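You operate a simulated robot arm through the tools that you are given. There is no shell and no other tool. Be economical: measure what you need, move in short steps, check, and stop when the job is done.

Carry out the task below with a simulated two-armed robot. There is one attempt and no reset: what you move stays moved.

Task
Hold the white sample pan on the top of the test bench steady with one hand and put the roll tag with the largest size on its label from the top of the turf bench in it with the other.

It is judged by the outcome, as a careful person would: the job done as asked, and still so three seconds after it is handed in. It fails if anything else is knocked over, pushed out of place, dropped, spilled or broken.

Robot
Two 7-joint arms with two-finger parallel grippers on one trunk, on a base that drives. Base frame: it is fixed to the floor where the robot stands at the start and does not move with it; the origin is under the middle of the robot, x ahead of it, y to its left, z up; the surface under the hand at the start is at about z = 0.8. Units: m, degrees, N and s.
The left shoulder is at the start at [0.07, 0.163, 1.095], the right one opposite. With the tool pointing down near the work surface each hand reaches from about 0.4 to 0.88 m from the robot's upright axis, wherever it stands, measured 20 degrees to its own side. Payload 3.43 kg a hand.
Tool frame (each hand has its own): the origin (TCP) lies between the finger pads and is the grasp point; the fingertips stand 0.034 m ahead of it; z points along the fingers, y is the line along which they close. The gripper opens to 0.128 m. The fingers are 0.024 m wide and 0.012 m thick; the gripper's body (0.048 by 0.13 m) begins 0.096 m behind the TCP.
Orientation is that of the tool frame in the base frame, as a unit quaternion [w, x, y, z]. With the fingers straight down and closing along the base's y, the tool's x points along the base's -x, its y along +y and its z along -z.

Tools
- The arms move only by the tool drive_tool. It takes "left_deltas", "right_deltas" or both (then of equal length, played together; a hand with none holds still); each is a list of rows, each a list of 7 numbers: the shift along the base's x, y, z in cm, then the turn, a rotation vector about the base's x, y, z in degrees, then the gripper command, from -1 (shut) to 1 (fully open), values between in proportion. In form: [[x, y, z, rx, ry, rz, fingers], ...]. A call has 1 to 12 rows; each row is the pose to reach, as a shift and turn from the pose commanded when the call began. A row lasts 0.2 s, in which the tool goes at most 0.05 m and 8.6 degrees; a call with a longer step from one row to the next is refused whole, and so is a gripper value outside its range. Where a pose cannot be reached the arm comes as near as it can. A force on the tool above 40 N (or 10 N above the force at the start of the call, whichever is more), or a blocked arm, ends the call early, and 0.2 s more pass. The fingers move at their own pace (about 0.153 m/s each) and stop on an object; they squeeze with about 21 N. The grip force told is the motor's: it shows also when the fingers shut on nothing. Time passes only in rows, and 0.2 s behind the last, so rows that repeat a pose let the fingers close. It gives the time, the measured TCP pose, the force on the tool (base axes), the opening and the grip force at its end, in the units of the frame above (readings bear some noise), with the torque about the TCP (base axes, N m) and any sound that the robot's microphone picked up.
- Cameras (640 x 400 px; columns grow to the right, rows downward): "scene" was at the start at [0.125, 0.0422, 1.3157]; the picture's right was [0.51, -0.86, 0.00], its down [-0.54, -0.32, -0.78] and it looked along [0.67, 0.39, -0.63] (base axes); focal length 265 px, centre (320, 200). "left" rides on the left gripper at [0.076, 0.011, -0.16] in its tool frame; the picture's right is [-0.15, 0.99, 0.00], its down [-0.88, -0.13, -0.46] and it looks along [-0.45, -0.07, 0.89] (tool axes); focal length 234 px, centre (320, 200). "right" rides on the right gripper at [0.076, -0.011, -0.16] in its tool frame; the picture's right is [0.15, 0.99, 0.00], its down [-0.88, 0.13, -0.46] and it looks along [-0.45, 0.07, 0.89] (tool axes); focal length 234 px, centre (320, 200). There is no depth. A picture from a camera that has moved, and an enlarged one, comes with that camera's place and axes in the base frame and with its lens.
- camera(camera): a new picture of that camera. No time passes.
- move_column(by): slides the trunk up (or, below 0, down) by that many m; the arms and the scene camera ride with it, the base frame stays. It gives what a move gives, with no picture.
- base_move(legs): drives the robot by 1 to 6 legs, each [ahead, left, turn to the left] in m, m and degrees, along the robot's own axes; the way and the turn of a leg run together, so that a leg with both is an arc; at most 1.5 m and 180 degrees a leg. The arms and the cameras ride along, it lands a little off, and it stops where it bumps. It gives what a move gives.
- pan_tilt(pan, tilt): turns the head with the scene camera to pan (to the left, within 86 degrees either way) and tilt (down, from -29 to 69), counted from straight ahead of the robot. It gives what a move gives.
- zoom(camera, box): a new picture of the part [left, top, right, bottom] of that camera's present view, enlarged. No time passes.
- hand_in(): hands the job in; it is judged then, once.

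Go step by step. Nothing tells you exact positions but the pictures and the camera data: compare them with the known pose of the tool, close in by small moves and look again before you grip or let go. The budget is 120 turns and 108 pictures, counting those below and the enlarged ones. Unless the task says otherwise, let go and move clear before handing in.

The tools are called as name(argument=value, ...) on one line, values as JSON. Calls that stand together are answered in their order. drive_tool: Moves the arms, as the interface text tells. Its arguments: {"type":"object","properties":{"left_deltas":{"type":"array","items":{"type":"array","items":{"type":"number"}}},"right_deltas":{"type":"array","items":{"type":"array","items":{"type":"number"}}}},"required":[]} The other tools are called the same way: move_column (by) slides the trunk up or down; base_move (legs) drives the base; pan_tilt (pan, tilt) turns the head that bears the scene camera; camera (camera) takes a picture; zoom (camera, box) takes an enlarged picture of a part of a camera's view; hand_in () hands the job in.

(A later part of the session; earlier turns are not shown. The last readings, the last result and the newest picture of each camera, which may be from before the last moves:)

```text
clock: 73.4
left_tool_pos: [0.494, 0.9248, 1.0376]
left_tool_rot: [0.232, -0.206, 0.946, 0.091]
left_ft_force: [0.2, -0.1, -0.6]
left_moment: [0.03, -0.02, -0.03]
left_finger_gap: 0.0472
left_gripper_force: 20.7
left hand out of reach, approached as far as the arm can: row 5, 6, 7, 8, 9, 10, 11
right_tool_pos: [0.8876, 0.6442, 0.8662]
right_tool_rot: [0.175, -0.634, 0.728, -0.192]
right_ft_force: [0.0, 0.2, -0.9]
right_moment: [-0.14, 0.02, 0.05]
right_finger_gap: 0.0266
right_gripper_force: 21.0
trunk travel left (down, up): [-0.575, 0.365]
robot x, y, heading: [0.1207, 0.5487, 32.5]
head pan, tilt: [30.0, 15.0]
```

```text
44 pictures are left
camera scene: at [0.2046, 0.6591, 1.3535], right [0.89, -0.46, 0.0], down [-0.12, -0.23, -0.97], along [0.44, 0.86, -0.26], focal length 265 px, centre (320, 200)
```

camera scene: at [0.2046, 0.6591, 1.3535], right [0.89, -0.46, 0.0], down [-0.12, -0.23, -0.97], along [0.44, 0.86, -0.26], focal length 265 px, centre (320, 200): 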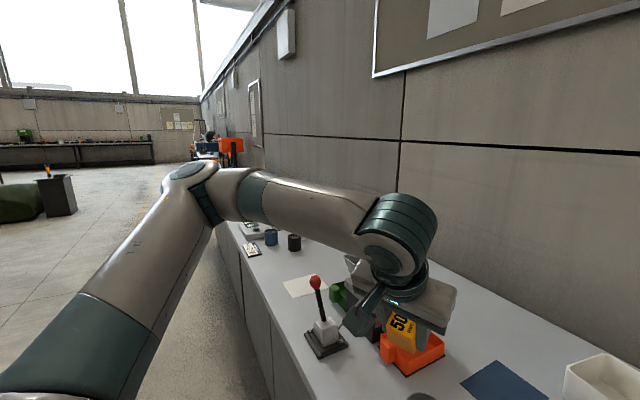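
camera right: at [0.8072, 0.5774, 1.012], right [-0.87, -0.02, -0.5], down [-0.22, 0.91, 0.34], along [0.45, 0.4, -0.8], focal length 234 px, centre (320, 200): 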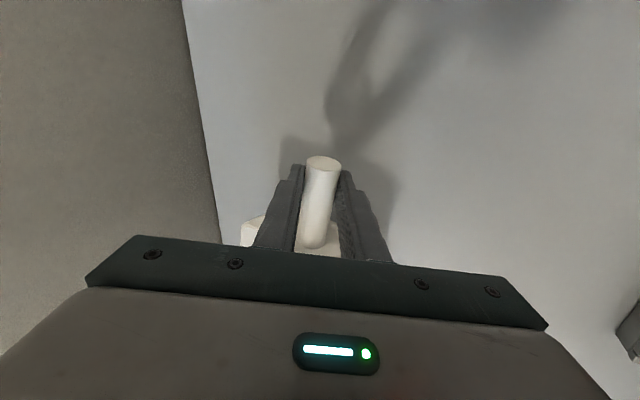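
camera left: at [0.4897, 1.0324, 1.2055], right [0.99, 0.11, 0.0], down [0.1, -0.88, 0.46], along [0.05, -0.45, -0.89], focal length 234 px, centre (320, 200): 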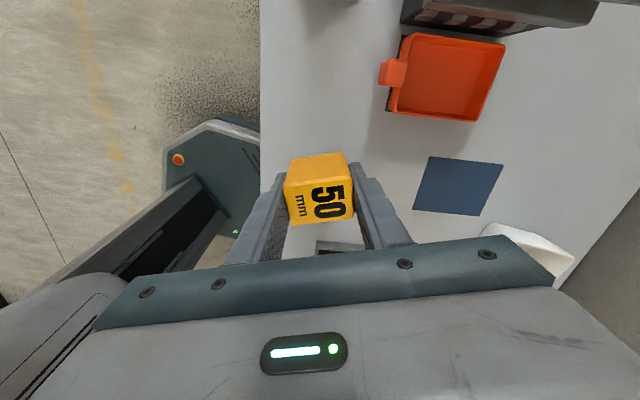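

The left arm cannot cross this far with the robot turned left. Better: face the bench squarely, right hand gripping the handle with the opposite yaw, both hands leaning outward. First I release the handle, retreat along the tool axis, and un-lean the left hand.

drive_tool(right_deltas=[[0, 0, 0, 0, 0, 0, -0.5], [0, 0, 0, 0, 0, 0, -0.3], [0, 0, 0, 0, 0, 0, -0.1], [0, 0, 0, 0, 0, 0, -0.1], [-1, 0, 1.7, 0, 0, 0, -0.1], [-3, 0, 5.2, 0, 0, 0, -0.1], [-5, 0, 8.7, 0, 0, 0, -0.1], [-7, 0, 12, 0, 0, 0, 0], [-11, 0, 13, 0, 0, 0, 0]], left_deltas=[[0, 0, 0, 0, 0, 0, -1], [0, 0, 0, 0, 0, 0, -1], [0, 0, 0, 0, 0, 0, -1], [0, 0, 0, 0, 0, 0, -1], [-1, 0, 0, -3.2, 4.8, 0, -1], [-2, 0, 0, -6.4, 9.6, 0, -1], [-3, 0, 0, -9.6, 14.4, 0, -1], [-4, 0, 0, -12.8, 19.2, 0, -1], [-4, 0, 0, -16, 24, 0, -1]])

pan_tilt(pan=-15, tilt=38)

camera(camera="scene")

zoom(camera="scene", box=[290, 130, 410, 230])

```text
clock: 75.4
left_tool_pos: [0.4522, 0.9252, 1.0371]
left_tool_rot: [-0.001, -0.213, 0.977, -0.001]
left_ft_force: [-0.6, 0.1, -0.6]
left_moment: [0.0, 0.02, 0.02]
left_finger_gap: 0.0474
left_gripper_force: 20.6
right_tool_pos: [0.7784, 0.6462, 0.9988]
right_tool_rot: [0.176, -0.634, 0.728, -0.193]
right_ft_force: [0.0, -0.2, -0.2]
right_moment: [-0.04, -0.02, -0.03]
right_finger_gap: 0.0641
right_gripper_force: 0.1
trunk travel left (down, up): [-0.575, 0.365]
robot x, y, heading: [0.1175, 0.5501, 32.8]
head pan, tilt: [30.0, 15.0]
```

```text
clock: 76.5
left_tool_pos: [0.4537, 0.9245, 1.0367]
left_tool_rot: [0.0, -0.211, 0.977, 0.0]
left_ft_force: [-0.4, -0.2, -0.2]
left_moment: [0.01, 0.0, 0.01]
left_finger_gap: 0.0471
left_gripper_force: 21.5
right_tool_pos: [0.7792, 0.6442, 0.9976]
right_tool_rot: [0.175, -0.634, 0.728, -0.192]
right_ft_force: [-0.4, -0.3, 0.0]
right_moment: [0.03, -0.01, -0.02]
right_finger_gap: 0.0643
right_gripper_force: 0.0
trunk travel left (down, up): [-0.575, 0.365]
robot x, y, heading: [0.1179, 0.5517, 32.6]
head pan, tilt: [-15.0, 38.0]
```

```text
43 pictures are left
camera scene: at [0.2438, 0.6025, 1.317], right [0.31, -0.95, 0.0], down [-0.59, -0.19, -0.79], along [0.75, 0.24, -0.62], focal length 265 px, centre (320, 200)
```

scene: 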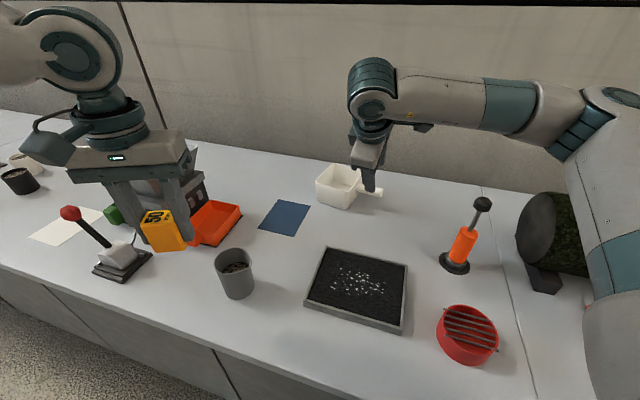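

```text
4.00 times, centred on (350, 180) of scene
camera zoom: at [0.2438, 0.6025, 1.317], right [0.31, -0.95, 0.0], down [-0.59, -0.19, -0.79], along [0.75, 0.24, -0.62], focal length 1060 px, centre (200, 280)
```

zoom: 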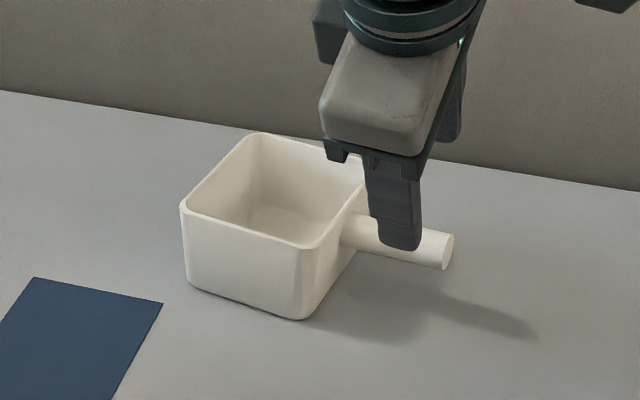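

The pan stands flat and empty. I un-lean the right hand and pull it back, then square the robot up to the bench.

drive_tool(right_deltas=[[-3, 0, 1, 0.9, 7.4, 0, 0], [-6, -1, 2, 1.9, 14.9, 0, 0], [-10, -1, 4, 2.8, 22.3, 0, 0], [-14, -1, 5, 3.8, 29.8, 0, 0], [-18, -1, 6, 3.8, 29.8, 0, 0], [-22, -1, 6, 3.8, 29.8, 0, 0]])

drive_tool(right_deltas=[[0, 0, 0, 0, 0, -8.3, 0], [0, 0, 0, 0, 0, -16.6, 0], [0, 0, 0, 0, 0, -24.9, 0], [0, 0, 0, 0, 0, -33.2, 0], [0, 0, 0, 0, 0, -41.5, 0], [0, 0, 0, 0, 0, -49.8, 0], [0, 0, 0, 0, 0, -58.1, 0], [0, 0, 0, 0, 0, -66.4, 0], [0, 0, 0, 0, 0, -74.7, 0], [0, 0, 0, 0, 0, -83, 0]])

base_move(legs=[[0, 0, -16]])

base_move(legs=[[0, 0, -16.7]])

base_move(legs=[[0, 0.05, 0]])

pan_tilt(pan=5, tilt=30)

camera(camera="scene")

```text
clock: 77.9
left_tool_pos: [0.4528, 0.926, 1.0358]
left_tool_rot: [0.0, -0.212, 0.977, -0.001]
left_ft_force: [0.0, 0.5, -0.4]
left_moment: [0.01, -0.01, 0.02]
left_finger_gap: 0.0475
left_gripper_force: 21.6
right_tool_pos: [0.558, 0.635, 1.0592]
right_tool_rot: [0.003, -0.656, 0.755, -0.001]
right_ft_force: [-1.0, 0.4, -0.5]
right_moment: [-0.01, 0.02, 0.0]
right_finger_gap: 0.064
right_gripper_force: 0.1
trunk travel left (down, up): [-0.575, 0.365]
robot x, y, heading: [0.1168, 0.552, 32.7]
head pan, tilt: [-15.0, 38.0]
```

```text
clock: 80.1
left_tool_pos: [0.4528, 0.9243, 1.0371]
left_tool_rot: [0.0, -0.211, 0.977, 0.0]
left_ft_force: [-0.1, 0.5, -1.5]
left_moment: [0.01, 0.01, -0.03]
left_finger_gap: 0.0473
left_gripper_force: 20.6
right_tool_pos: [0.5581, 0.6351, 1.0592]
right_tool_rot: [0.003, 0.01, 1.0, -0.001]
right_ft_force: [-0.3, -0.8, -0.3]
right_moment: [-0.03, 0.0, 0.0]
right_finger_gap: 0.064
right_gripper_force: 0.0
trunk travel left (down, up): [-0.575, 0.365]
robot x, y, heading: [0.1188, 0.5512, 32.7]
head pan, tilt: [-15.0, 38.0]
```

```text
clock: 81.4
left_tool_pos: [0.5434, 0.8165, 1.0381]
left_tool_rot: [0.0, -0.073, 0.997, 0.0]
left_ft_force: [0.1, -0.4, -0.4]
left_moment: [0.02, 0.0, -0.03]
left_finger_gap: 0.0474
left_gripper_force: 21.3
right_tool_pos: [0.5638, 0.5087, 1.0576]
right_tool_rot: [0.002, 0.147, 0.989, -0.002]
right_ft_force: [0.9, 0.8, -1.1]
right_moment: [0.0, -0.02, 0.01]
right_finger_gap: 0.064
right_gripper_force: 0.2
trunk travel left (down, up): [-0.575, 0.365]
robot x, y, heading: [0.1185, 0.547, 16.9]
head pan, tilt: [-15.0, 38.0]
```

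```text
clock: 82.8
left_tool_pos: [0.6023, 0.6841, 1.0371]
left_tool_rot: [0.0, 0.072, 0.997, 0.0]
left_ft_force: [0.2, 0.7, 1.0]
left_moment: [0.01, -0.01, 0.0]
left_finger_gap: 0.0474
left_gripper_force: 20.8
right_tool_pos: [0.5339, 0.3835, 1.0581]
right_tool_rot: [0.002, 0.29, 0.957, -0.002]
right_ft_force: [-0.2, -0.2, 1.0]
right_moment: [0.03, -0.02, -0.03]
right_finger_gap: 0.0642
right_gripper_force: 0.1
trunk travel left (down, up): [-0.575, 0.365]
robot x, y, heading: [0.1152, 0.5498, 0.3]
head pan, tilt: [-15.0, 38.0]
```

```text
clock: 83.7
left_tool_pos: [0.6017, 0.7322, 1.0381]
left_tool_rot: [0.0, 0.074, 0.997, -0.001]
left_ft_force: [0.3, 0.8, -0.5]
left_moment: [-0.03, 0.02, 0.0]
left_finger_gap: 0.0475
left_gripper_force: 20.7
right_tool_pos: [0.5345, 0.4323, 1.0579]
right_tool_rot: [0.001, 0.29, 0.957, -0.002]
right_ft_force: [0.4, 0.0, 0.2]
right_moment: [0.01, 0.01, 0.03]
right_finger_gap: 0.0639
right_gripper_force: 0.0
trunk travel left (down, up): [-0.575, 0.365]
robot x, y, heading: [0.1194, 0.6012, 0.1]
head pan, tilt: [-15.0, 38.0]
```

```text
clock: 84.5
left_tool_pos: [0.6028, 0.7311, 1.0379]
left_tool_rot: [0.0, 0.074, 0.997, 0.001]
left_ft_force: [0.1, 0.4, -0.4]
left_moment: [-0.01, 0.01, 0.0]
left_finger_gap: 0.0473
left_gripper_force: 21.3
right_tool_pos: [0.5331, 0.4312, 1.0584]
right_tool_rot: [0.002, 0.291, 0.957, -0.003]
right_ft_force: [0.5, -0.3, -0.1]
right_moment: [0.01, 0.0, 0.02]
right_finger_gap: 0.0638
right_gripper_force: 0.1
trunk travel left (down, up): [-0.575, 0.365]
robot x, y, heading: [0.1167, 0.6019, -0.3]
head pan, tilt: [5.0, 30.0]
```

```text
41 pictures are left
camera scene: at [0.2596, 0.6055, 1.3292], right [0.09, -1.0, 0.0], down [-0.5, -0.04, -0.87], along [0.86, 0.07, -0.5], focal length 265 px, centre (320, 200)
```

scene: 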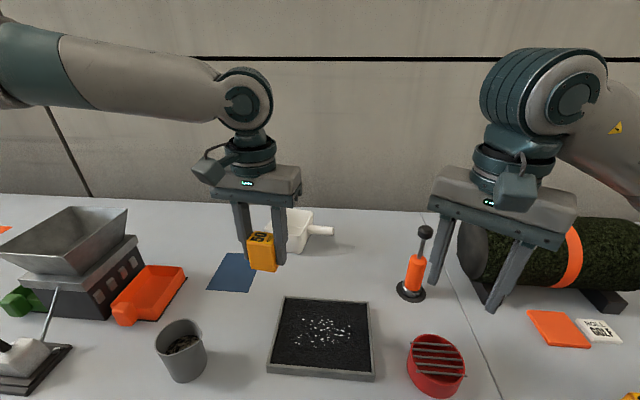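

Squared up. Now I test the left hand's reach with an outward lean, staying high.

drive_tool(left_deltas=[[0.5, 0.5, 0, -4, -4, 0, -1], [2, 2, 0, -8, -8, 0, -1], [4, 4, 0, -12, -12, 0, -1], [7, 6, 0, -16, -16, 0, -1], [10, 8, 0, -17.7, -17.7, 0, -1], [13, 8, 0, -17.7, -17.7, 0, -1], [16, 8, 0, -17.7, -17.7, 0, -1], [19, 8, 0, -17.7, -17.7, 0, -1], [21, 7, 0, -17.7, -17.7, 0, -1], [22, 6, 0, -17.7, -17.7, 0, -1]])

```text
clock: 86.7
left_tool_pos: [0.823, 0.7917, 1.037]
left_tool_rot: [0.163, 0.072, 0.974, -0.142]
left_ft_force: [0.8, 0.3, 0.6]
left_moment: [-0.04, 0.0, -0.03]
left_finger_gap: 0.0473
left_gripper_force: 20.8
right_tool_pos: [0.5345, 0.4312, 1.0579]
right_tool_rot: [0.002, 0.291, 0.957, -0.002]
right_ft_force: [0.7, 0.4, 0.3]
right_moment: [0.02, -0.02, -0.02]
right_finger_gap: 0.0641
right_gripper_force: 0.1
trunk travel left (down, up): [-0.575, 0.365]
robot x, y, heading: [0.1168, 0.5995, -0.1]
head pan, tilt: [5.0, 30.0]
```

The left hand reaches. I look at the pan to find its present handle position.

camera(camera="left")

zoom(camera="scene", box=[240, 160, 380, 270])

camera(camera="right")

```text
40 pictures are left
camera left: at [0.7057, 0.8577, 1.1526], right [0.32, 0.93, -0.2], down [0.66, -0.07, 0.74], along [0.68, -0.37, -0.64], focal length 234 px, centre (320, 200)
```

left: 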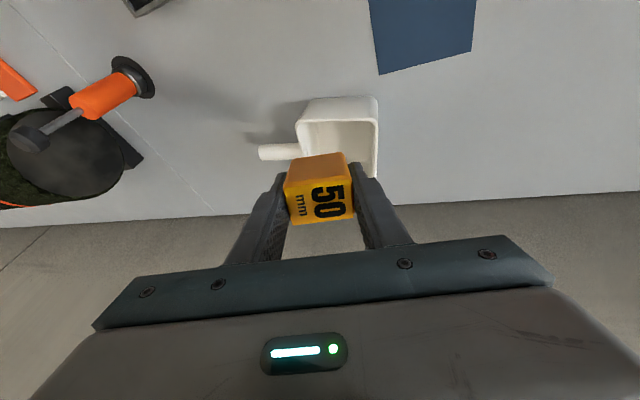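

```text
3.64 times, centred on (310, 215) of scene
camera zoom: at [0.2599, 0.6059, 1.3292], right [0.09, -1.0, 0.0], down [-0.5, -0.04, -0.87], along [0.86, 0.08, -0.5], focal length 964 px, centre (356, 146)
```

zoom: 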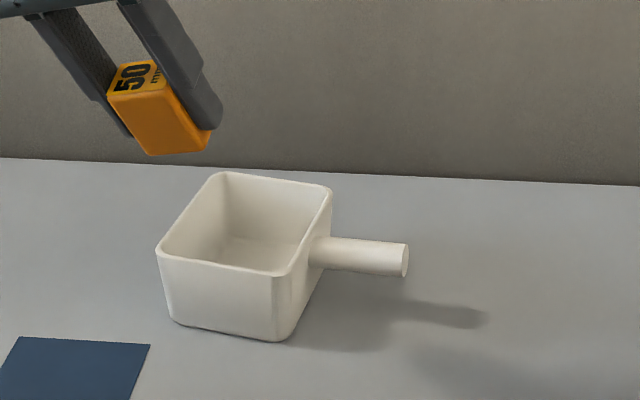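

```text
38 pictures are left
camera right: at [0.4639, 0.4661, 1.2186], right [0.43, 0.9, 0.0], down [0.8, -0.38, 0.46], along [0.41, -0.2, -0.89], focal length 234 px, centre (320, 200)
```

right: 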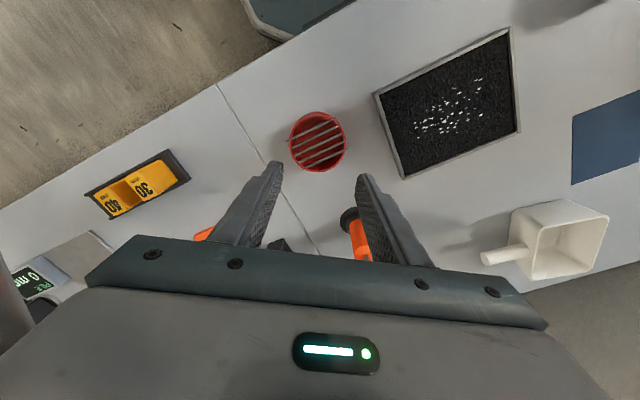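

Handle now passes about [0.887, 0.645, 0.863], tilted 17° from −y. I turn the right hand to yaw −107° while moving to a spot in front of it, clear of the plunger tool.

drive_tool(right_deltas=[[0, 2, 0, 0, 0, -8.1, 0], [0, 4, 0, 0, 0, -16.2, 0], [0, 6, 0, 0, 0, -24.3, 0], [0, 8, 0, 0, 0, -32.4, 0], [1, 10, 0, 0, 0, -40.5, 0], [2, 12, 0, 0, 0, -48.6, 0], [4, 14, 0, 0, 0, -56.7, 0], [7, 15, 0, 0, 0, -64.8, 0], [10, 15, 0, 0, 0, -72.6, 0]])

drive_tool(right_deltas=[[1, 0, 0, 7.2, -2.1, 0, 0], [3, 0, -1, 14.4, -4.3, 0, 0], [6, 0, -2, 21.6, -6.4, 0, 0], [9, 1, -3, 24, -7.2, 0, 0], [12, 1.5, -4, 24, -7.2, 0, 0], [15, 2, -5, 24, -7.2, 0, 0], [18, 2.5, -6, 24, -7.2, 0, 0], [20, 3, -7, 24, -7.2, 0, 0]])

camera(camera="scene")

camera(camera="right")

```text
clock: 88.7
left_tool_pos: [0.8226, 0.7936, 1.0374]
left_tool_rot: [0.164, 0.071, 0.974, -0.141]
left_ft_force: [-0.3, 0.1, -0.5]
left_moment: [-0.03, -0.01, -0.01]
left_finger_gap: 0.0477
left_gripper_force: 20.7
right_tool_pos: [0.6338, 0.5823, 1.0585]
right_tool_rot: [0.0, 0.801, 0.599, -0.004]
right_ft_force: [1.2, -0.3, 0.8]
right_moment: [-0.03, 0.01, 0.01]
right_finger_gap: 0.0638
right_gripper_force: 0.1
trunk travel left (down, up): [-0.575, 0.365]
robot x, y, heading: [0.1212, 0.5962, -0.0]
head pan, tilt: [5.0, 30.0]
```

```text
clock: 90.5
left_tool_pos: [0.8219, 0.7938, 1.0374]
left_tool_rot: [0.163, 0.072, 0.974, -0.142]
left_ft_force: [0.3, 0.0, -0.6]
left_moment: [0.03, 0.0, 0.0]
left_finger_gap: 0.0473
left_gripper_force: 21.7
right_tool_pos: [0.8357, 0.6134, 0.987]
right_tool_rot: [-0.129, 0.782, 0.585, 0.171]
right_ft_force: [0.2, -0.3, 0.0]
right_moment: [-0.03, 0.0, 0.03]
right_finger_gap: 0.0641
right_gripper_force: 0.0
trunk travel left (down, up): [-0.575, 0.365]
robot x, y, heading: [0.1207, 0.5993, -0.0]
head pan, tilt: [5.0, 30.0]
```

```text
37 pictures are left
camera scene: at [0.2601, 0.6064, 1.3292], right [0.09, -1.0, 0.0], down [-0.5, -0.04, -0.87], along [0.86, 0.07, -0.5], focal length 265 px, centre (320, 200)
```

scene: 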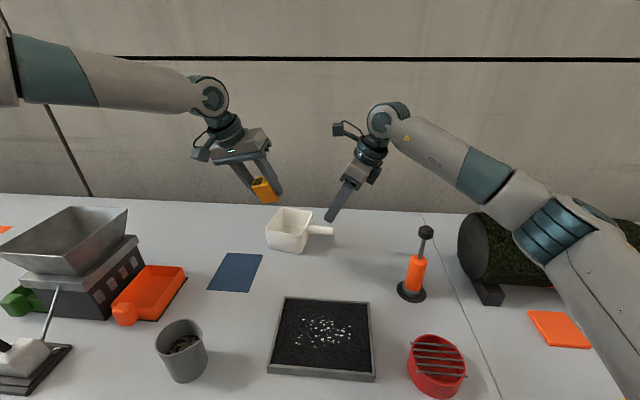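

```text
36 pictures are left
camera right: at [0.8248, 0.6178, 1.1657], right [0.99, -0.15, 0.06], down [-0.15, -0.99, 0.05], along [0.05, -0.05, -1.0], focal length 234 px, centre (320, 200)
```

right: 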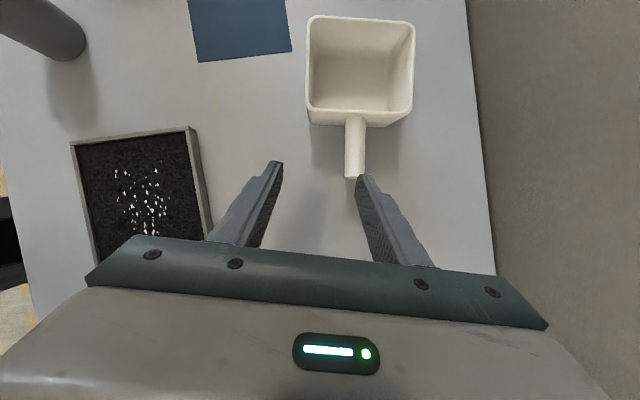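

The right hand reaches with good alignment. I put it on the approach line to the handle and go partway.

drive_tool(right_deltas=[[2, -0.4, -1, 0, 0, 3, 0], [4.1, -0.8, -3, 0, 0, 3, 0], [4.4, 0.4, -5.7, 0, 0, 3, 0], [4.6, 1.2, -7.5, 0, 0, 3, 0], [4.6, 1.2, -7.5, 0, 0, 3, 0]])

camera(camera="right")

zoom(camera="scene", box=[240, 140, 400, 270])

```text
clock: 91.7
left_tool_pos: [0.8246, 0.7925, 1.0383]
left_tool_rot: [0.163, 0.073, 0.974, -0.142]
left_ft_force: [0.2, 0.8, -0.2]
left_moment: [-0.01, -0.02, -0.01]
left_finger_gap: 0.0474
left_gripper_force: 21.1
right_tool_pos: [0.8792, 0.6252, 0.9137]
right_tool_rot: [-0.133, 0.766, 0.606, 0.168]
right_ft_force: [-0.1, -0.6, 0.2]
right_moment: [0.01, 0.0, -0.01]
right_finger_gap: 0.064
right_gripper_force: 0.0
trunk travel left (down, up): [-0.575, 0.365]
robot x, y, heading: [0.1216, 0.6043, 0.0]
head pan, tilt: [5.0, 30.0]
```

```text
35 pictures are left
camera right: at [0.8692, 0.6297, 1.0913], right [0.99, -0.1, 0.06], down [-0.1, -0.99, 0.05], along [0.06, -0.05, -1.0], focal length 234 px, centre (320, 200)
```

right: 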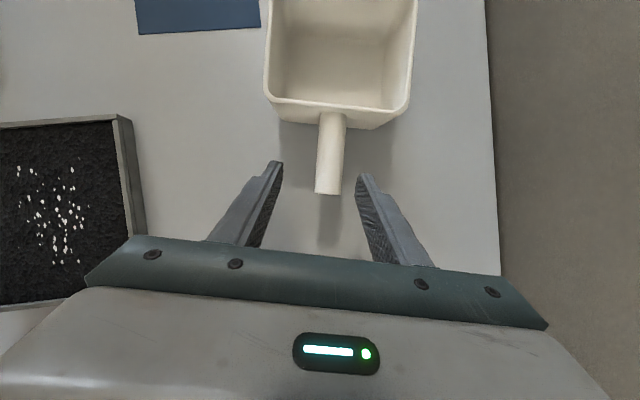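

```text
3.08 times, centred on (320, 205) of scene
camera zoom: at [0.2594, 0.6061, 1.3293], right [0.09, -1.0, 0.0], down [-0.5, -0.04, -0.87], along [0.86, 0.07, -0.5], focal length 816 px, centre (320, 185)
```

zoom: 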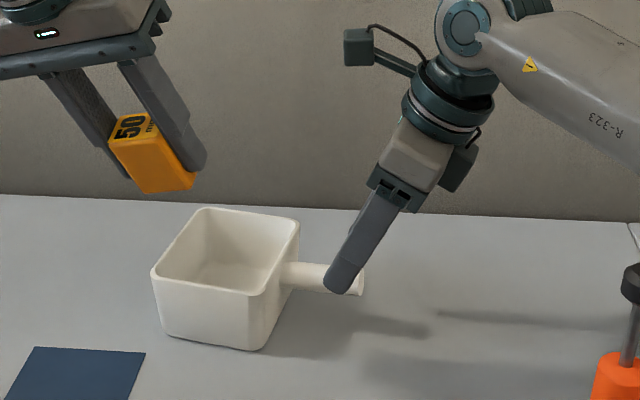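

Alignment is good; small correction of +3° yaw, then in to the handle.

drive_tool(right_deltas=[[0.4, 0.6, -1.5, 0, 0, 3, 0], [0.7, 1.3, -3, 0, 0, 3, 0], [1, 1.9, -4.7, 0, 0, 3, 0], [1, 1.9, -4.7, 0, 0, 3, 0]])

camera(camera="right")

```text
clock: 92.7
left_tool_pos: [0.8231, 0.7936, 1.0371]
left_tool_rot: [0.162, 0.072, 0.974, -0.143]
left_ft_force: [-0.6, 0.9, 0.4]
left_moment: [0.06, 0.01, -0.04]
left_finger_gap: 0.0476
left_gripper_force: 21.0
right_tool_pos: [0.8897, 0.6432, 0.865]
right_tool_rot: [-0.137, 0.751, 0.625, 0.164]
right_ft_force: [-0.4, -1.8, -0.7]
right_moment: [0.0, 0.01, 0.01]
right_finger_gap: 0.0641
right_gripper_force: 0.1
trunk travel left (down, up): [-0.575, 0.365]
robot x, y, heading: [0.1175, 0.5996, 0.1]
head pan, tilt: [5.0, 30.0]
```

```text
33 pictures are left
camera right: at [0.8785, 0.6472, 1.0445], right [1.0, -0.05, 0.06], down [-0.05, -1.0, 0.05], along [0.06, -0.05, -1.0], focal length 234 px, centre (320, 200)
```

right: 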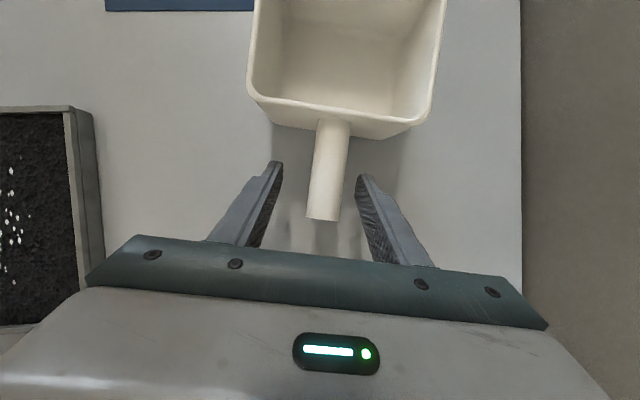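

Aligned; I shift 4 mm and close on the handle.

drive_tool(right_deltas=[[0.4, 0, 0, 0, 0, 0, -0.2], [0.4, 0, 0, 0, 0, 0, -0.4], [0.4, 0, 0, 0, 0, 0, -0.5], [0.4, 0, 0, 0, 0, 0, -0.6], [0.4, 0, 0, 0, 0, 0, -0.8], [0.4, 0, 0, 0, 0, 0, -1], [0.4, 0, 0, 0, 0, 0, -1]])

camera(camera="right")

zoom(camera="scene", box=[240, 140, 400, 270])

```text
clock: 94.3
left_tool_pos: [0.823, 0.7936, 1.0373]
left_tool_rot: [0.163, 0.072, 0.974, -0.142]
left_ft_force: [-0.7, 0.3, -0.3]
left_moment: [-0.01, 0.02, 0.02]
left_finger_gap: 0.0474
left_gripper_force: 20.8
right_tool_pos: [0.8947, 0.6436, 0.8664]
right_tool_rot: [-0.137, 0.75, 0.626, 0.164]
right_ft_force: [0.8, -0.7, 0.7]
right_moment: [0.02, 0.0, -0.06]
right_finger_gap: 0.0265
right_gripper_force: 21.1
trunk travel left (down, up): [-0.575, 0.365]
robot x, y, heading: [0.1156, 0.6007, 0.1]
head pan, tilt: [5.0, 30.0]
```

```text
32 pictures are left
camera right: at [0.883, 0.647, 1.0444], right [1.0, -0.05, 0.06], down [-0.05, -1.0, 0.05], along [0.06, -0.05, -1.0], focal length 234 px, centre (320, 200)
```

right: 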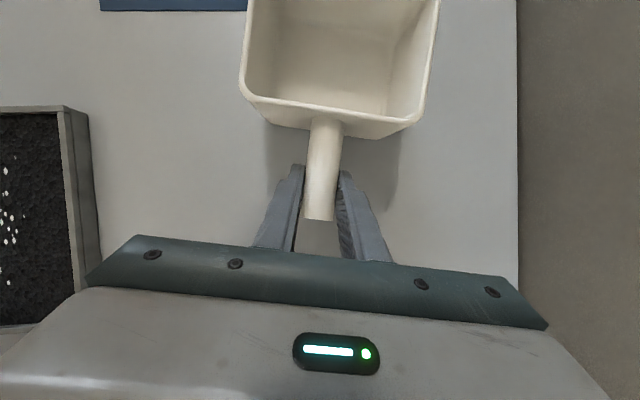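

```text
3.08 times, centred on (320, 205) of scene
camera zoom: at [0.2597, 0.6061, 1.3293], right [0.09, -1.0, 0.0], down [-0.5, -0.04, -0.87], along [0.86, 0.07, -0.5], focal length 816 px, centre (320, 185)
```

zoom: 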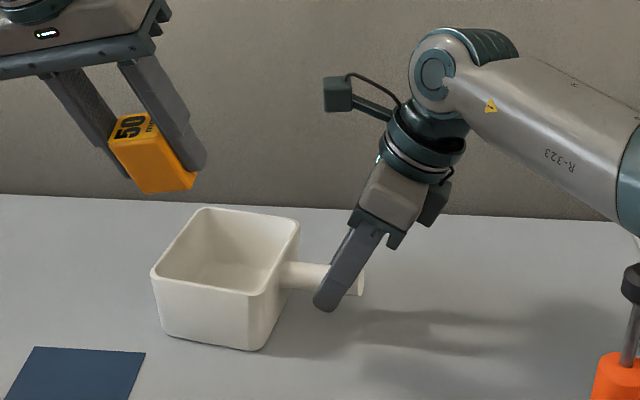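

The handle is held, pan undisturbed (rim centre about [0.913, 0.75]). I spin the left hand 90° about its own axis so that the tag's long side runs along the pan's long side.

drive_tool(left_deltas=[[0, 0, 0, 2.4, -2.5, -7.4, -1], [0, 0, 0, 4.9, -4.9, -14.9, -1], [0, 0, 0, 7.3, -7.4, -22.3, -1], [0, 0, 0, 9.7, -9.8, -29.7, -1], [0, 0, 0, 12.1, -12.3, -37.1, -1], [0, 0, 0, 14.6, -14.7, -44.6, -1], [0, 0, 0, 17, -17.2, -52, -1], [0, 0, 0, 19.4, -19.6, -59.4, -1], [0, 0, 0, 21.9, -22.1, -66.9, -1], [0, 0, 0, 24.3, -24.5, -74.3, -1], [0, 0, 0, 26.7, -27, -81.7, -1]])

drive_tool(left_deltas=[[1, 0, -1, 0, 0, 0, -1], [2.5, 0, -2.5, 0, 0, 0, -1], [4, 0.2, -4.5, 0, 0, 0, -1], [4.9, 0.2, -6, 0, 0, 0, -1]])

camera(camera="left")

camera(camera="right")

zoom(camera="scene", box=[220, 130, 400, 270])

```text
clock: 96.7
left_tool_pos: [0.8236, 0.7928, 1.0365]
left_tool_rot: [0.215, 0.741, 0.636, 0.014]
left_ft_force: [0.0, 0.2, -1.2]
left_moment: [0.03, -0.02, -0.01]
left_finger_gap: 0.0474
left_gripper_force: 21.0
right_tool_pos: [0.8941, 0.6422, 0.8675]
right_tool_rot: [-0.138, 0.75, 0.626, 0.163]
right_ft_force: [1.4, -0.1, 0.7]
right_moment: [-0.05, -0.05, -0.09]
right_finger_gap: 0.0266
right_gripper_force: 21.1
trunk travel left (down, up): [-0.575, 0.365]
robot x, y, heading: [0.1198, 0.6004, 0.3]
head pan, tilt: [5.0, 30.0]
```

```text
clock: 97.7
left_tool_pos: [0.8719, 0.7947, 0.9767]
left_tool_rot: [0.217, 0.74, 0.636, 0.014]
left_ft_force: [-0.1, -0.4, -1.6]
left_moment: [0.0, -0.01, -0.02]
left_finger_gap: 0.0474
left_gripper_force: 21.0
right_tool_pos: [0.8934, 0.6427, 0.8658]
right_tool_rot: [-0.137, 0.75, 0.626, 0.163]
right_ft_force: [0.8, -0.6, -0.4]
right_moment: [-0.06, 0.13, -0.05]
right_finger_gap: 0.0266
right_gripper_force: 20.6
trunk travel left (down, up): [-0.575, 0.365]
robot x, y, heading: [0.1171, 0.5998, 0.0]
head pan, tilt: [5.0, 30.0]
```

```text
30 pictures are left
camera left: at [0.8487, 0.9138, 1.1047], right [0.9, -0.23, 0.37], down [-0.42, -0.69, 0.59], along [0.12, -0.69, -0.71], focal length 234 px, centre (320, 200)
```

left: 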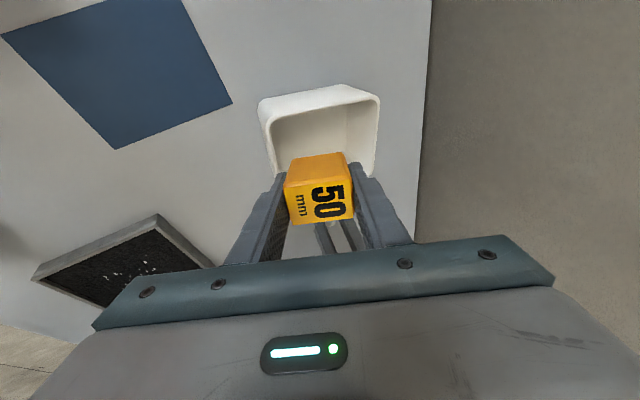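

```text
29 pictures are left
camera right: at [0.883, 0.6473, 1.0444], right [1.0, -0.05, 0.06], down [-0.05, -1.0, 0.05], along [0.06, -0.05, -1.0], focal length 234 px, centre (320, 200)
```

right: 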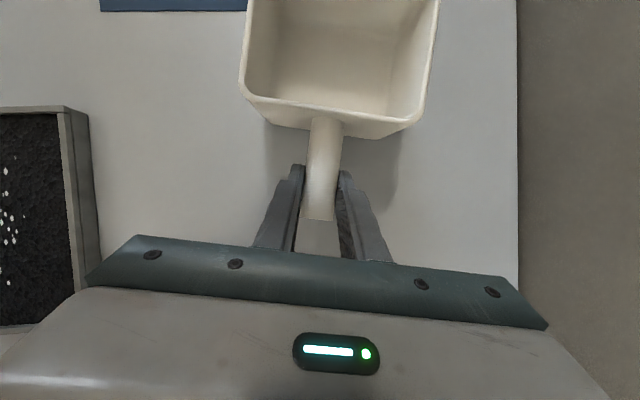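

```text
2.86 times, centred on (310, 200) of scene
camera zoom: at [0.2598, 0.6063, 1.3293], right [0.09, -1.0, 0.0], down [-0.5, -0.04, -0.87], along [0.86, 0.07, -0.5], focal length 757 px, centre (349, 200)
```

zoom: 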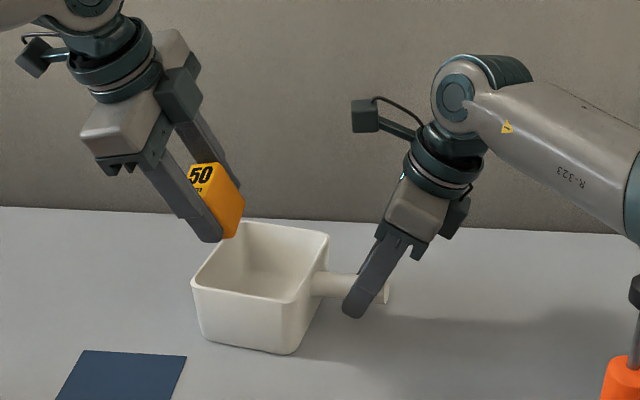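

Tag is poised over the pan. I go down along the tool axis part of the way and check.

drive_tool(left_deltas=[[0.6, -0.6, -1.8, 0, 0, 0, -1], [1.2, -1.2, -3.6, 0, 0, 0, -1], [1.8, -1.8, -5.4, 0, 0, 0, -1], [2.3, -2.3, -7, 0, 0, 0, -1], [2.3, -2.3, -7, 0, 0, 0, -1]])

camera(camera="left")

camera(camera="right")

zoom(camera="scene", box=[220, 130, 400, 270])

```text
clock: 98.9
left_tool_pos: [0.8708, 0.7884, 0.9191]
left_tool_rot: [0.219, 0.739, 0.636, 0.015]
left_ft_force: [1.7, 1.5, 15.5]
left_moment: [0.12, 0.25, -0.02]
left_finger_gap: 0.0474
left_gripper_force: 21.0
left hand out of reach, approached as far as the arm can: row 2, 3, 4, 5
right_tool_pos: [0.8929, 0.6427, 0.8682]
right_tool_rot: [-0.137, 0.75, 0.625, 0.164]
right_ft_force: [1.1, 0.9, -0.4]
right_moment: [-0.11, -0.24, -0.18]
right_finger_gap: 0.0262
right_gripper_force: 21.2
trunk travel left (down, up): [-0.575, 0.365]
robot x, y, heading: [0.1173, 0.6016, 0.1]
head pan, tilt: [5.0, 30.0]
```

```text
27 pictures are left
camera left: at [0.8463, 0.9084, 1.0469], right [0.9, -0.23, 0.38], down [-0.43, -0.68, 0.59], along [0.12, -0.69, -0.71], focal length 234 px, centre (320, 200)
```

left: 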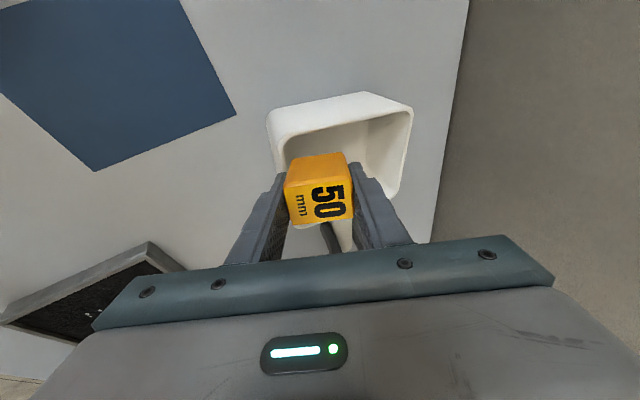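

```text
26 pictures are left
camera right: at [0.8821, 0.6471, 1.0449], right [1.0, -0.05, 0.06], down [-0.05, -1.0, 0.05], along [0.06, -0.05, -1.0], focal length 234 px, centre (320, 200)
```

right: 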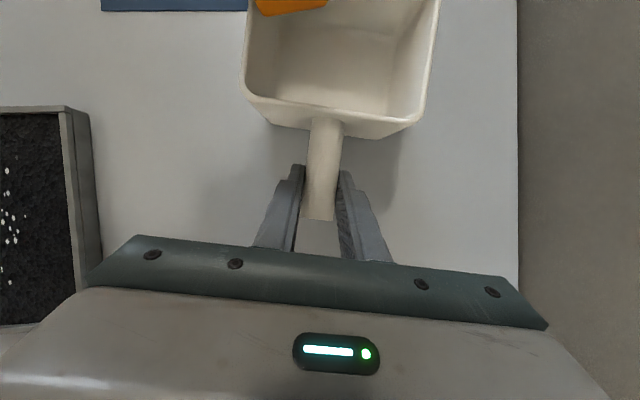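

```text
2.86 times, centred on (310, 200) of scene
camera zoom: at [0.2586, 0.6061, 1.3296], right [0.09, -1.0, 0.0], down [-0.5, -0.04, -0.87], along [0.86, 0.08, -0.5], focal length 757 px, centre (349, 200)
```

zoom: 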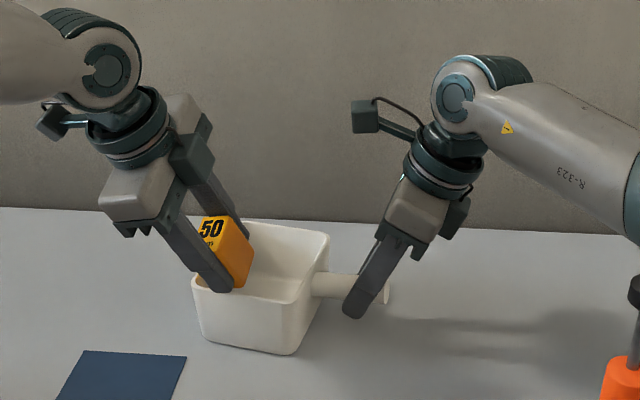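

The finger has just touched the pan's front rim because the arm ran out of reach in x. I lift right away and lean the left tool further forward to gain reach.

drive_tool(left_deltas=[[0, 0, 1.5, 0, 0, 0, -1], [0, 0.3, 3.5, 0, 0, 0, -1], [0, 0.5, 5, 0, -5, 0, -1], [0, 0.5, 5, 0, -10, 0, -1], [0, 0.5, 5, 0, -15, 0, -1], [0.5, 0.5, 5, 0, -15, 0, -1], [1.5, 0.5, 5, 0, -15, 0, -1], [2.5, 0.2, 5, 0, -15, 0, -1], [3.2, 0, 5, 0, -15, 0, -1]])

zoom(camera="scene", box=[220, 130, 400, 270])

```text
clock: 100.9
left_tool_pos: [0.9022, 0.7895, 0.9654]
left_tool_rot: [0.298, 0.731, 0.604, 0.11]
left_ft_force: [-0.7, 0.4, -0.6]
left_moment: [-0.02, 0.02, -0.01]
left_finger_gap: 0.0476
left_gripper_force: 21.0
right_tool_pos: [0.8941, 0.6428, 0.8668]
right_tool_rot: [-0.137, 0.751, 0.625, 0.163]
right_ft_force: [-0.1, 0.1, 1.1]
right_moment: [0.01, 0.06, 0.04]
right_finger_gap: 0.0265
right_gripper_force: 20.8
trunk travel left (down, up): [-0.575, 0.365]
robot x, y, heading: [0.1178, 0.5984, -0.3]
head pan, tilt: [5.0, 30.0]
```

```text
2.86 times, centred on (310, 200) of scene
camera zoom: at [0.2597, 0.6061, 1.3293], right [0.09, -1.0, 0.0], down [-0.5, -0.04, -0.87], along [0.86, 0.07, -0.5], focal length 757 px, centre (349, 200)
```

zoom: 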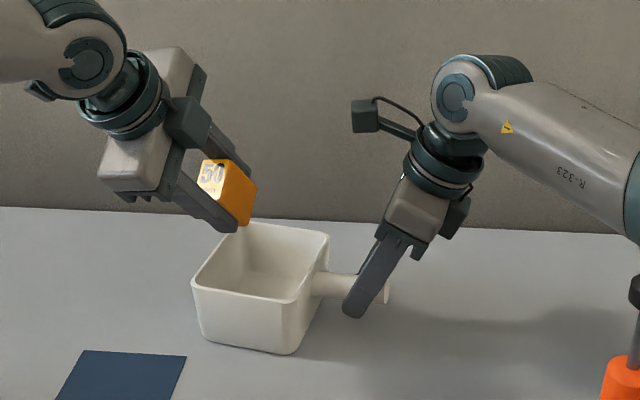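

Now there is reach. I position over the pan's middle and descend in steps, checking for lag.

drive_tool(left_deltas=[[0.6, -1, -1, 0, 0, 0, -1], [1.2, -2, -2.5, 0, 0, 0, -1], [1.2, -2.4, -4, 0, 0, 0, -1], [1.2, -2.4, -5, 0, 0, 0, -1]])

zoom(camera="scene", box=[220, 130, 400, 270])

camera(camera="right")

```text
clock: 101.9
left_tool_pos: [0.9028, 0.7739, 0.9215]
left_tool_rot: [0.298, 0.732, 0.603, 0.111]
left_ft_force: [-0.6, -0.8, 0.2]
left_moment: [-0.03, 0.0, 0.02]
left_finger_gap: 0.0474
left_gripper_force: 21.0
left hand out of reach, approached as far as the arm can: row 2, 3, 4
right_tool_pos: [0.8945, 0.6413, 0.8662]
right_tool_rot: [-0.139, 0.75, 0.625, 0.163]
right_ft_force: [-0.3, 0.9, 1.0]
right_moment: [-0.02, 0.0, -0.05]
right_finger_gap: 0.0262
right_gripper_force: 20.9
trunk travel left (down, up): [-0.575, 0.365]
robot x, y, heading: [0.1165, 0.6016, 0.2]
head pan, tilt: [5.0, 30.0]
```

```text
2.86 times, centred on (310, 200) of scene
camera zoom: at [0.2598, 0.6063, 1.3293], right [0.09, -1.0, 0.0], down [-0.5, -0.04, -0.87], along [0.86, 0.07, -0.5], focal length 757 px, centre (349, 200)
```

zoom: 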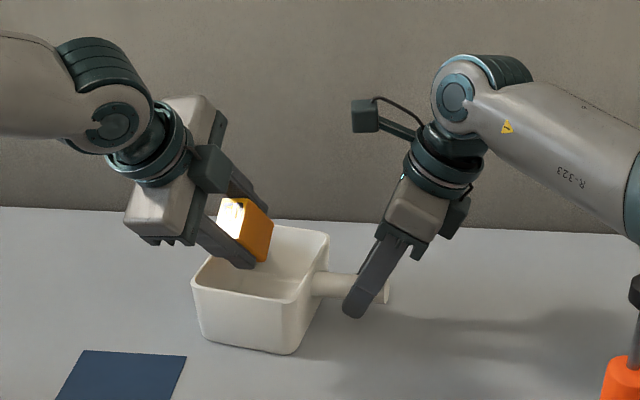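

```text
22 pictures are left
camera right: at [0.883, 0.6472, 1.0444], right [1.0, -0.05, 0.06], down [-0.05, -1.0, 0.05], along [0.06, -0.05, -1.0], focal length 234 px, centre (320, 200)
```

right: 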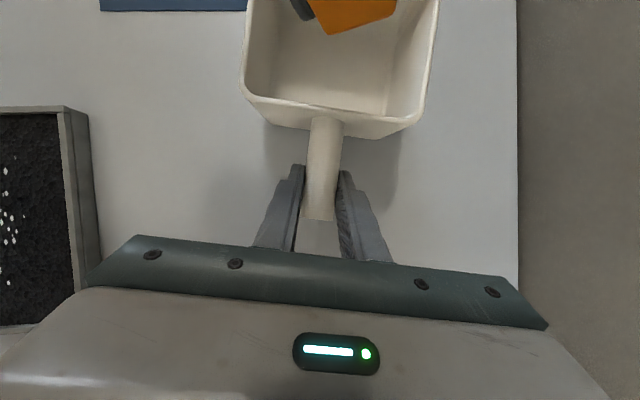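

Just at the limit again, with the tag at rim height. I raise slightly, lean the fingers 15° more towards −y (wrist more to its own side), and try again.

drive_tool(left_deltas=[[0, 0, 1.5, 0, 0, 0, -1], [0, 0, 2.5, -5, 0, 0, -1], [0, 0, 2.5, -10, 0, 0, -1], [0, 0, 2.5, -15, 0, 0, -1], [0.5, -0.4, 1.5, -15, 0, 0, -1], [1, -0.8, 0, -15, 0, 0, -1]])

```text
clock: 103.3
left_tool_pos: [0.9117, 0.7674, 0.9208]
left_tool_rot: [0.391, 0.686, 0.614, 0.031]
left_ft_force: [0.2, 0.8, -0.3]
left_moment: [0.02, 0.01, 0.0]
left_finger_gap: 0.0475
left_gripper_force: 20.8
right_tool_pos: [0.8935, 0.6421, 0.8671]
right_tool_rot: [-0.138, 0.75, 0.626, 0.164]
right_ft_force: [-0.2, -0.3, 0.8]
right_moment: [-0.07, 0.11, 0.03]
right_finger_gap: 0.0263
right_gripper_force: 21.4
trunk travel left (down, up): [-0.575, 0.365]
robot x, y, heading: [0.1157, 0.5997, -0.2]
head pan, tilt: [5.0, 30.0]
```

Now within reach with the new lean. I continue down to z≈0.89 and look.

drive_tool(left_deltas=[[0.2, -0.1, -1, 0, 0, 0, -1], [0.3, -0.2, -2, 0, 0, 0, -1], [0.3, -0.2, -3.1, 0, 0, 0, -1], [0.3, -0.2, -3.1, 0, 0, 0, -1]])

camera(camera="left")

zoom(camera="scene", box=[220, 130, 400, 270])

camera(camera="right")

```text
clock: 104.3
left_tool_pos: [0.9078, 0.7712, 0.8964]
left_tool_rot: [0.391, 0.686, 0.612, 0.03]
left_ft_force: [-1.0, 0.4, -0.5]
left_moment: [-0.04, 0.02, 0.01]
left_finger_gap: 0.0475
left_gripper_force: 20.8
left hand out of reach, approached as far as the arm can: row 2, 3, 4
right_tool_pos: [0.8938, 0.6425, 0.8671]
right_tool_rot: [-0.137, 0.75, 0.626, 0.164]
right_ft_force: [0.8, -0.8, -0.6]
right_moment: [-0.07, 0.02, 0.05]
right_finger_gap: 0.0265
right_gripper_force: 21.6
trunk travel left (down, up): [-0.575, 0.365]
robot x, y, heading: [0.119, 0.5986, 0.0]
head pan, tilt: [5.0, 30.0]
```

```text
21 pictures are left
camera left: at [0.8512, 0.9169, 0.9792], right [0.77, -0.07, 0.63], down [-0.56, -0.54, 0.62], along [0.3, -0.84, -0.46], focal length 234 px, centre (320, 200)
```

left: 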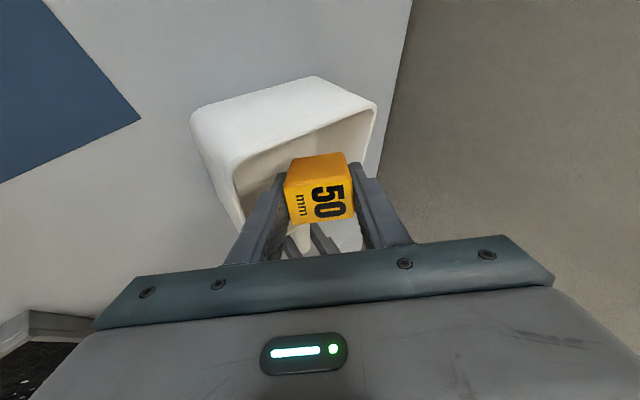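

```text
2.86 times, centred on (310, 200) of scene
camera zoom: at [0.2597, 0.6063, 1.3293], right [0.09, -1.0, 0.0], down [-0.5, -0.04, -0.87], along [0.86, 0.07, -0.5], focal length 757 px, centre (349, 200)
```

zoom: 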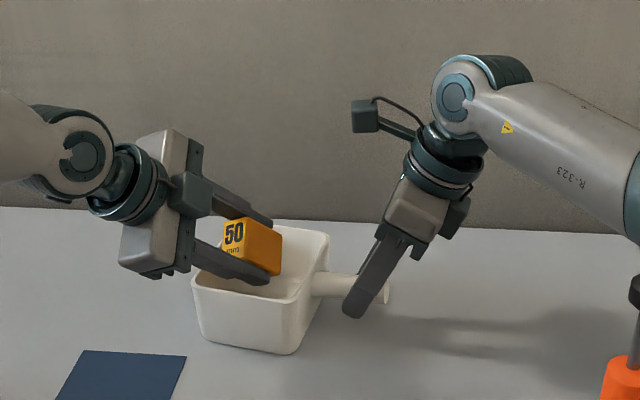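

```text
19 pictures are left
camera right: at [0.8829, 0.6472, 1.0444], right [1.0, -0.05, 0.06], down [-0.05, -1.0, 0.05], along [0.06, -0.05, -1.0], focal length 234 px, centre (320, 200)
```

right: 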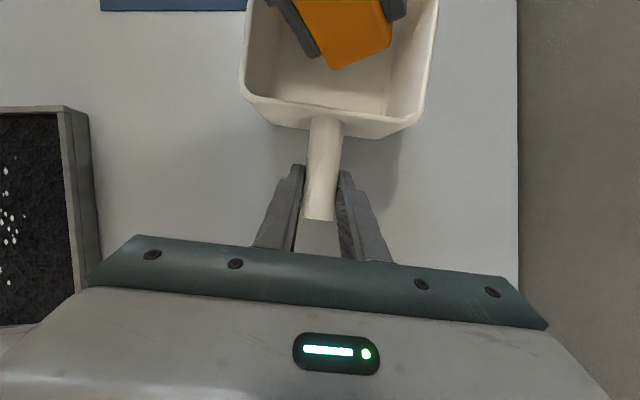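

The tag's lower end is inside the pan, all of it within the rim's outline. I try a little more lean to lower it another 1.2 cm before letting go.

drive_tool(left_deltas=[[0, 0, 0.3, -5, 0, 0, -1], [0.2, -0.2, 0, -10, 0, 0, -1], [0.3, -0.4, -0.6, -10, 0, 0, -1], [0.4, -0.5, -1.3, -10, 0, 0, -1]])

camera(camera="right")

zoom(camera="scene", box=[220, 130, 400, 270])

```text
clock: 105.3
left_tool_pos: [0.8902, 0.7775, 0.9056]
left_tool_rot: [0.446, 0.651, 0.614, -0.021]
left_ft_force: [0.2, -1.7, -0.2]
left_moment: [0.0, 0.01, 0.01]
left_finger_gap: 0.0476
left_gripper_force: 21.4
left hand out of reach, approached as far as the arm can: row 2, 3, 4
right_tool_pos: [0.894, 0.6435, 0.8673]
right_tool_rot: [-0.138, 0.75, 0.625, 0.164]
right_ft_force: [-0.5, 0.6, 1.8]
right_moment: [0.19, -0.01, 0.1]
right_finger_gap: 0.0266
right_gripper_force: 21.2
trunk travel left (down, up): [-0.575, 0.365]
robot x, y, heading: [0.1234, 0.6, -0.0]
head pan, tilt: [5.0, 30.0]
```

```text
18 pictures are left
camera right: at [0.8831, 0.6468, 1.0443], right [1.0, -0.05, 0.06], down [-0.05, -1.0, 0.04], along [0.06, -0.05, -1.0], focal length 234 px, centre (320, 200)
```

right: 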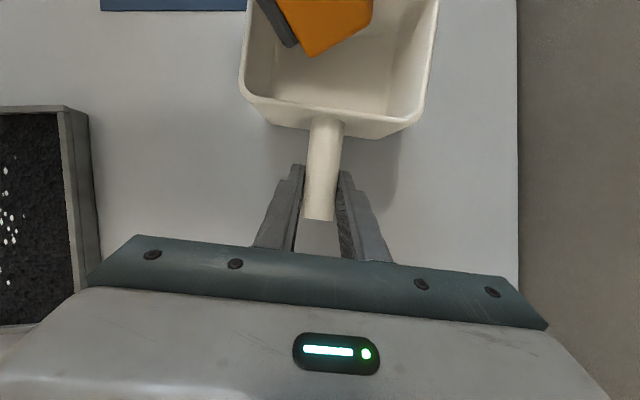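

```text
2.86 times, centred on (310, 200) of scene
camera zoom: at [0.2601, 0.6054, 1.3292], right [0.09, -1.0, 0.0], down [-0.5, -0.04, -0.87], along [0.86, 0.08, -0.5], focal length 757 px, centre (349, 200)
```

zoom: 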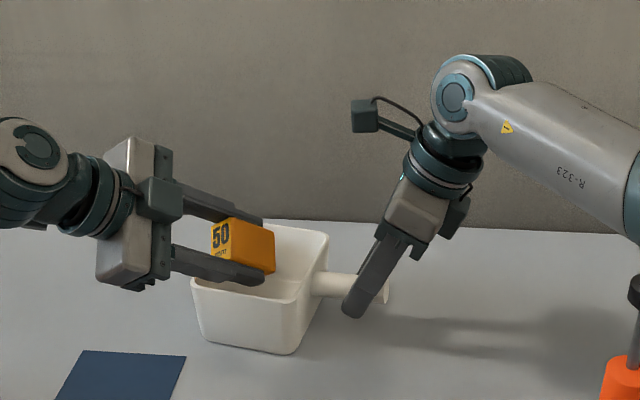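

That was worse (another wrist limit), so I return to the previous lean and position.

drive_tool(left_deltas=[[0.3, 0, 0.5, 5, 0, 0, -1], [0.8, -0.3, 0.5, 10, 0, 0, -1], [1.8, -0.7, 0.2, 10, 0, 0, -1], [2.2, -0.8, -0.9, 10, 0, 0, -1], [2.2, -0.8, -1.6, 10, 0, 0, -1]])

camera(camera="right")

```text
clock: 106.5
left_tool_pos: [0.9068, 0.775, 0.893]
left_tool_rot: [0.39, 0.687, 0.612, 0.031]
left_ft_force: [0.3, -0.2, -1.0]
left_moment: [0.01, 0.06, -0.02]
left_finger_gap: 0.0473
left_gripper_force: 21.8
left hand out of reach, approached as far as the arm can: row 4, 5
right_tool_pos: [0.8951, 0.6422, 0.8669]
right_tool_rot: [-0.138, 0.75, 0.626, 0.164]
right_ft_force: [0.4, 0.7, 0.5]
right_moment: [-0.06, -0.03, -0.01]
right_finger_gap: 0.0266
right_gripper_force: 20.5
trunk travel left (down, up): [-0.575, 0.365]
robot x, y, heading: [0.1192, 0.5999, 0.2]
head pan, tilt: [5.0, 30.0]
```

```text
16 pictures are left
camera right: at [0.883, 0.6473, 1.0444], right [1.0, -0.05, 0.06], down [-0.05, -1.0, 0.05], along [0.06, -0.05, -1.0], focal length 234 px, centre (320, 200)
```

right: 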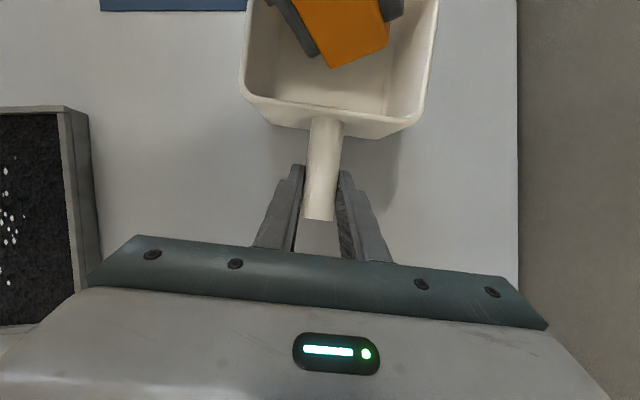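

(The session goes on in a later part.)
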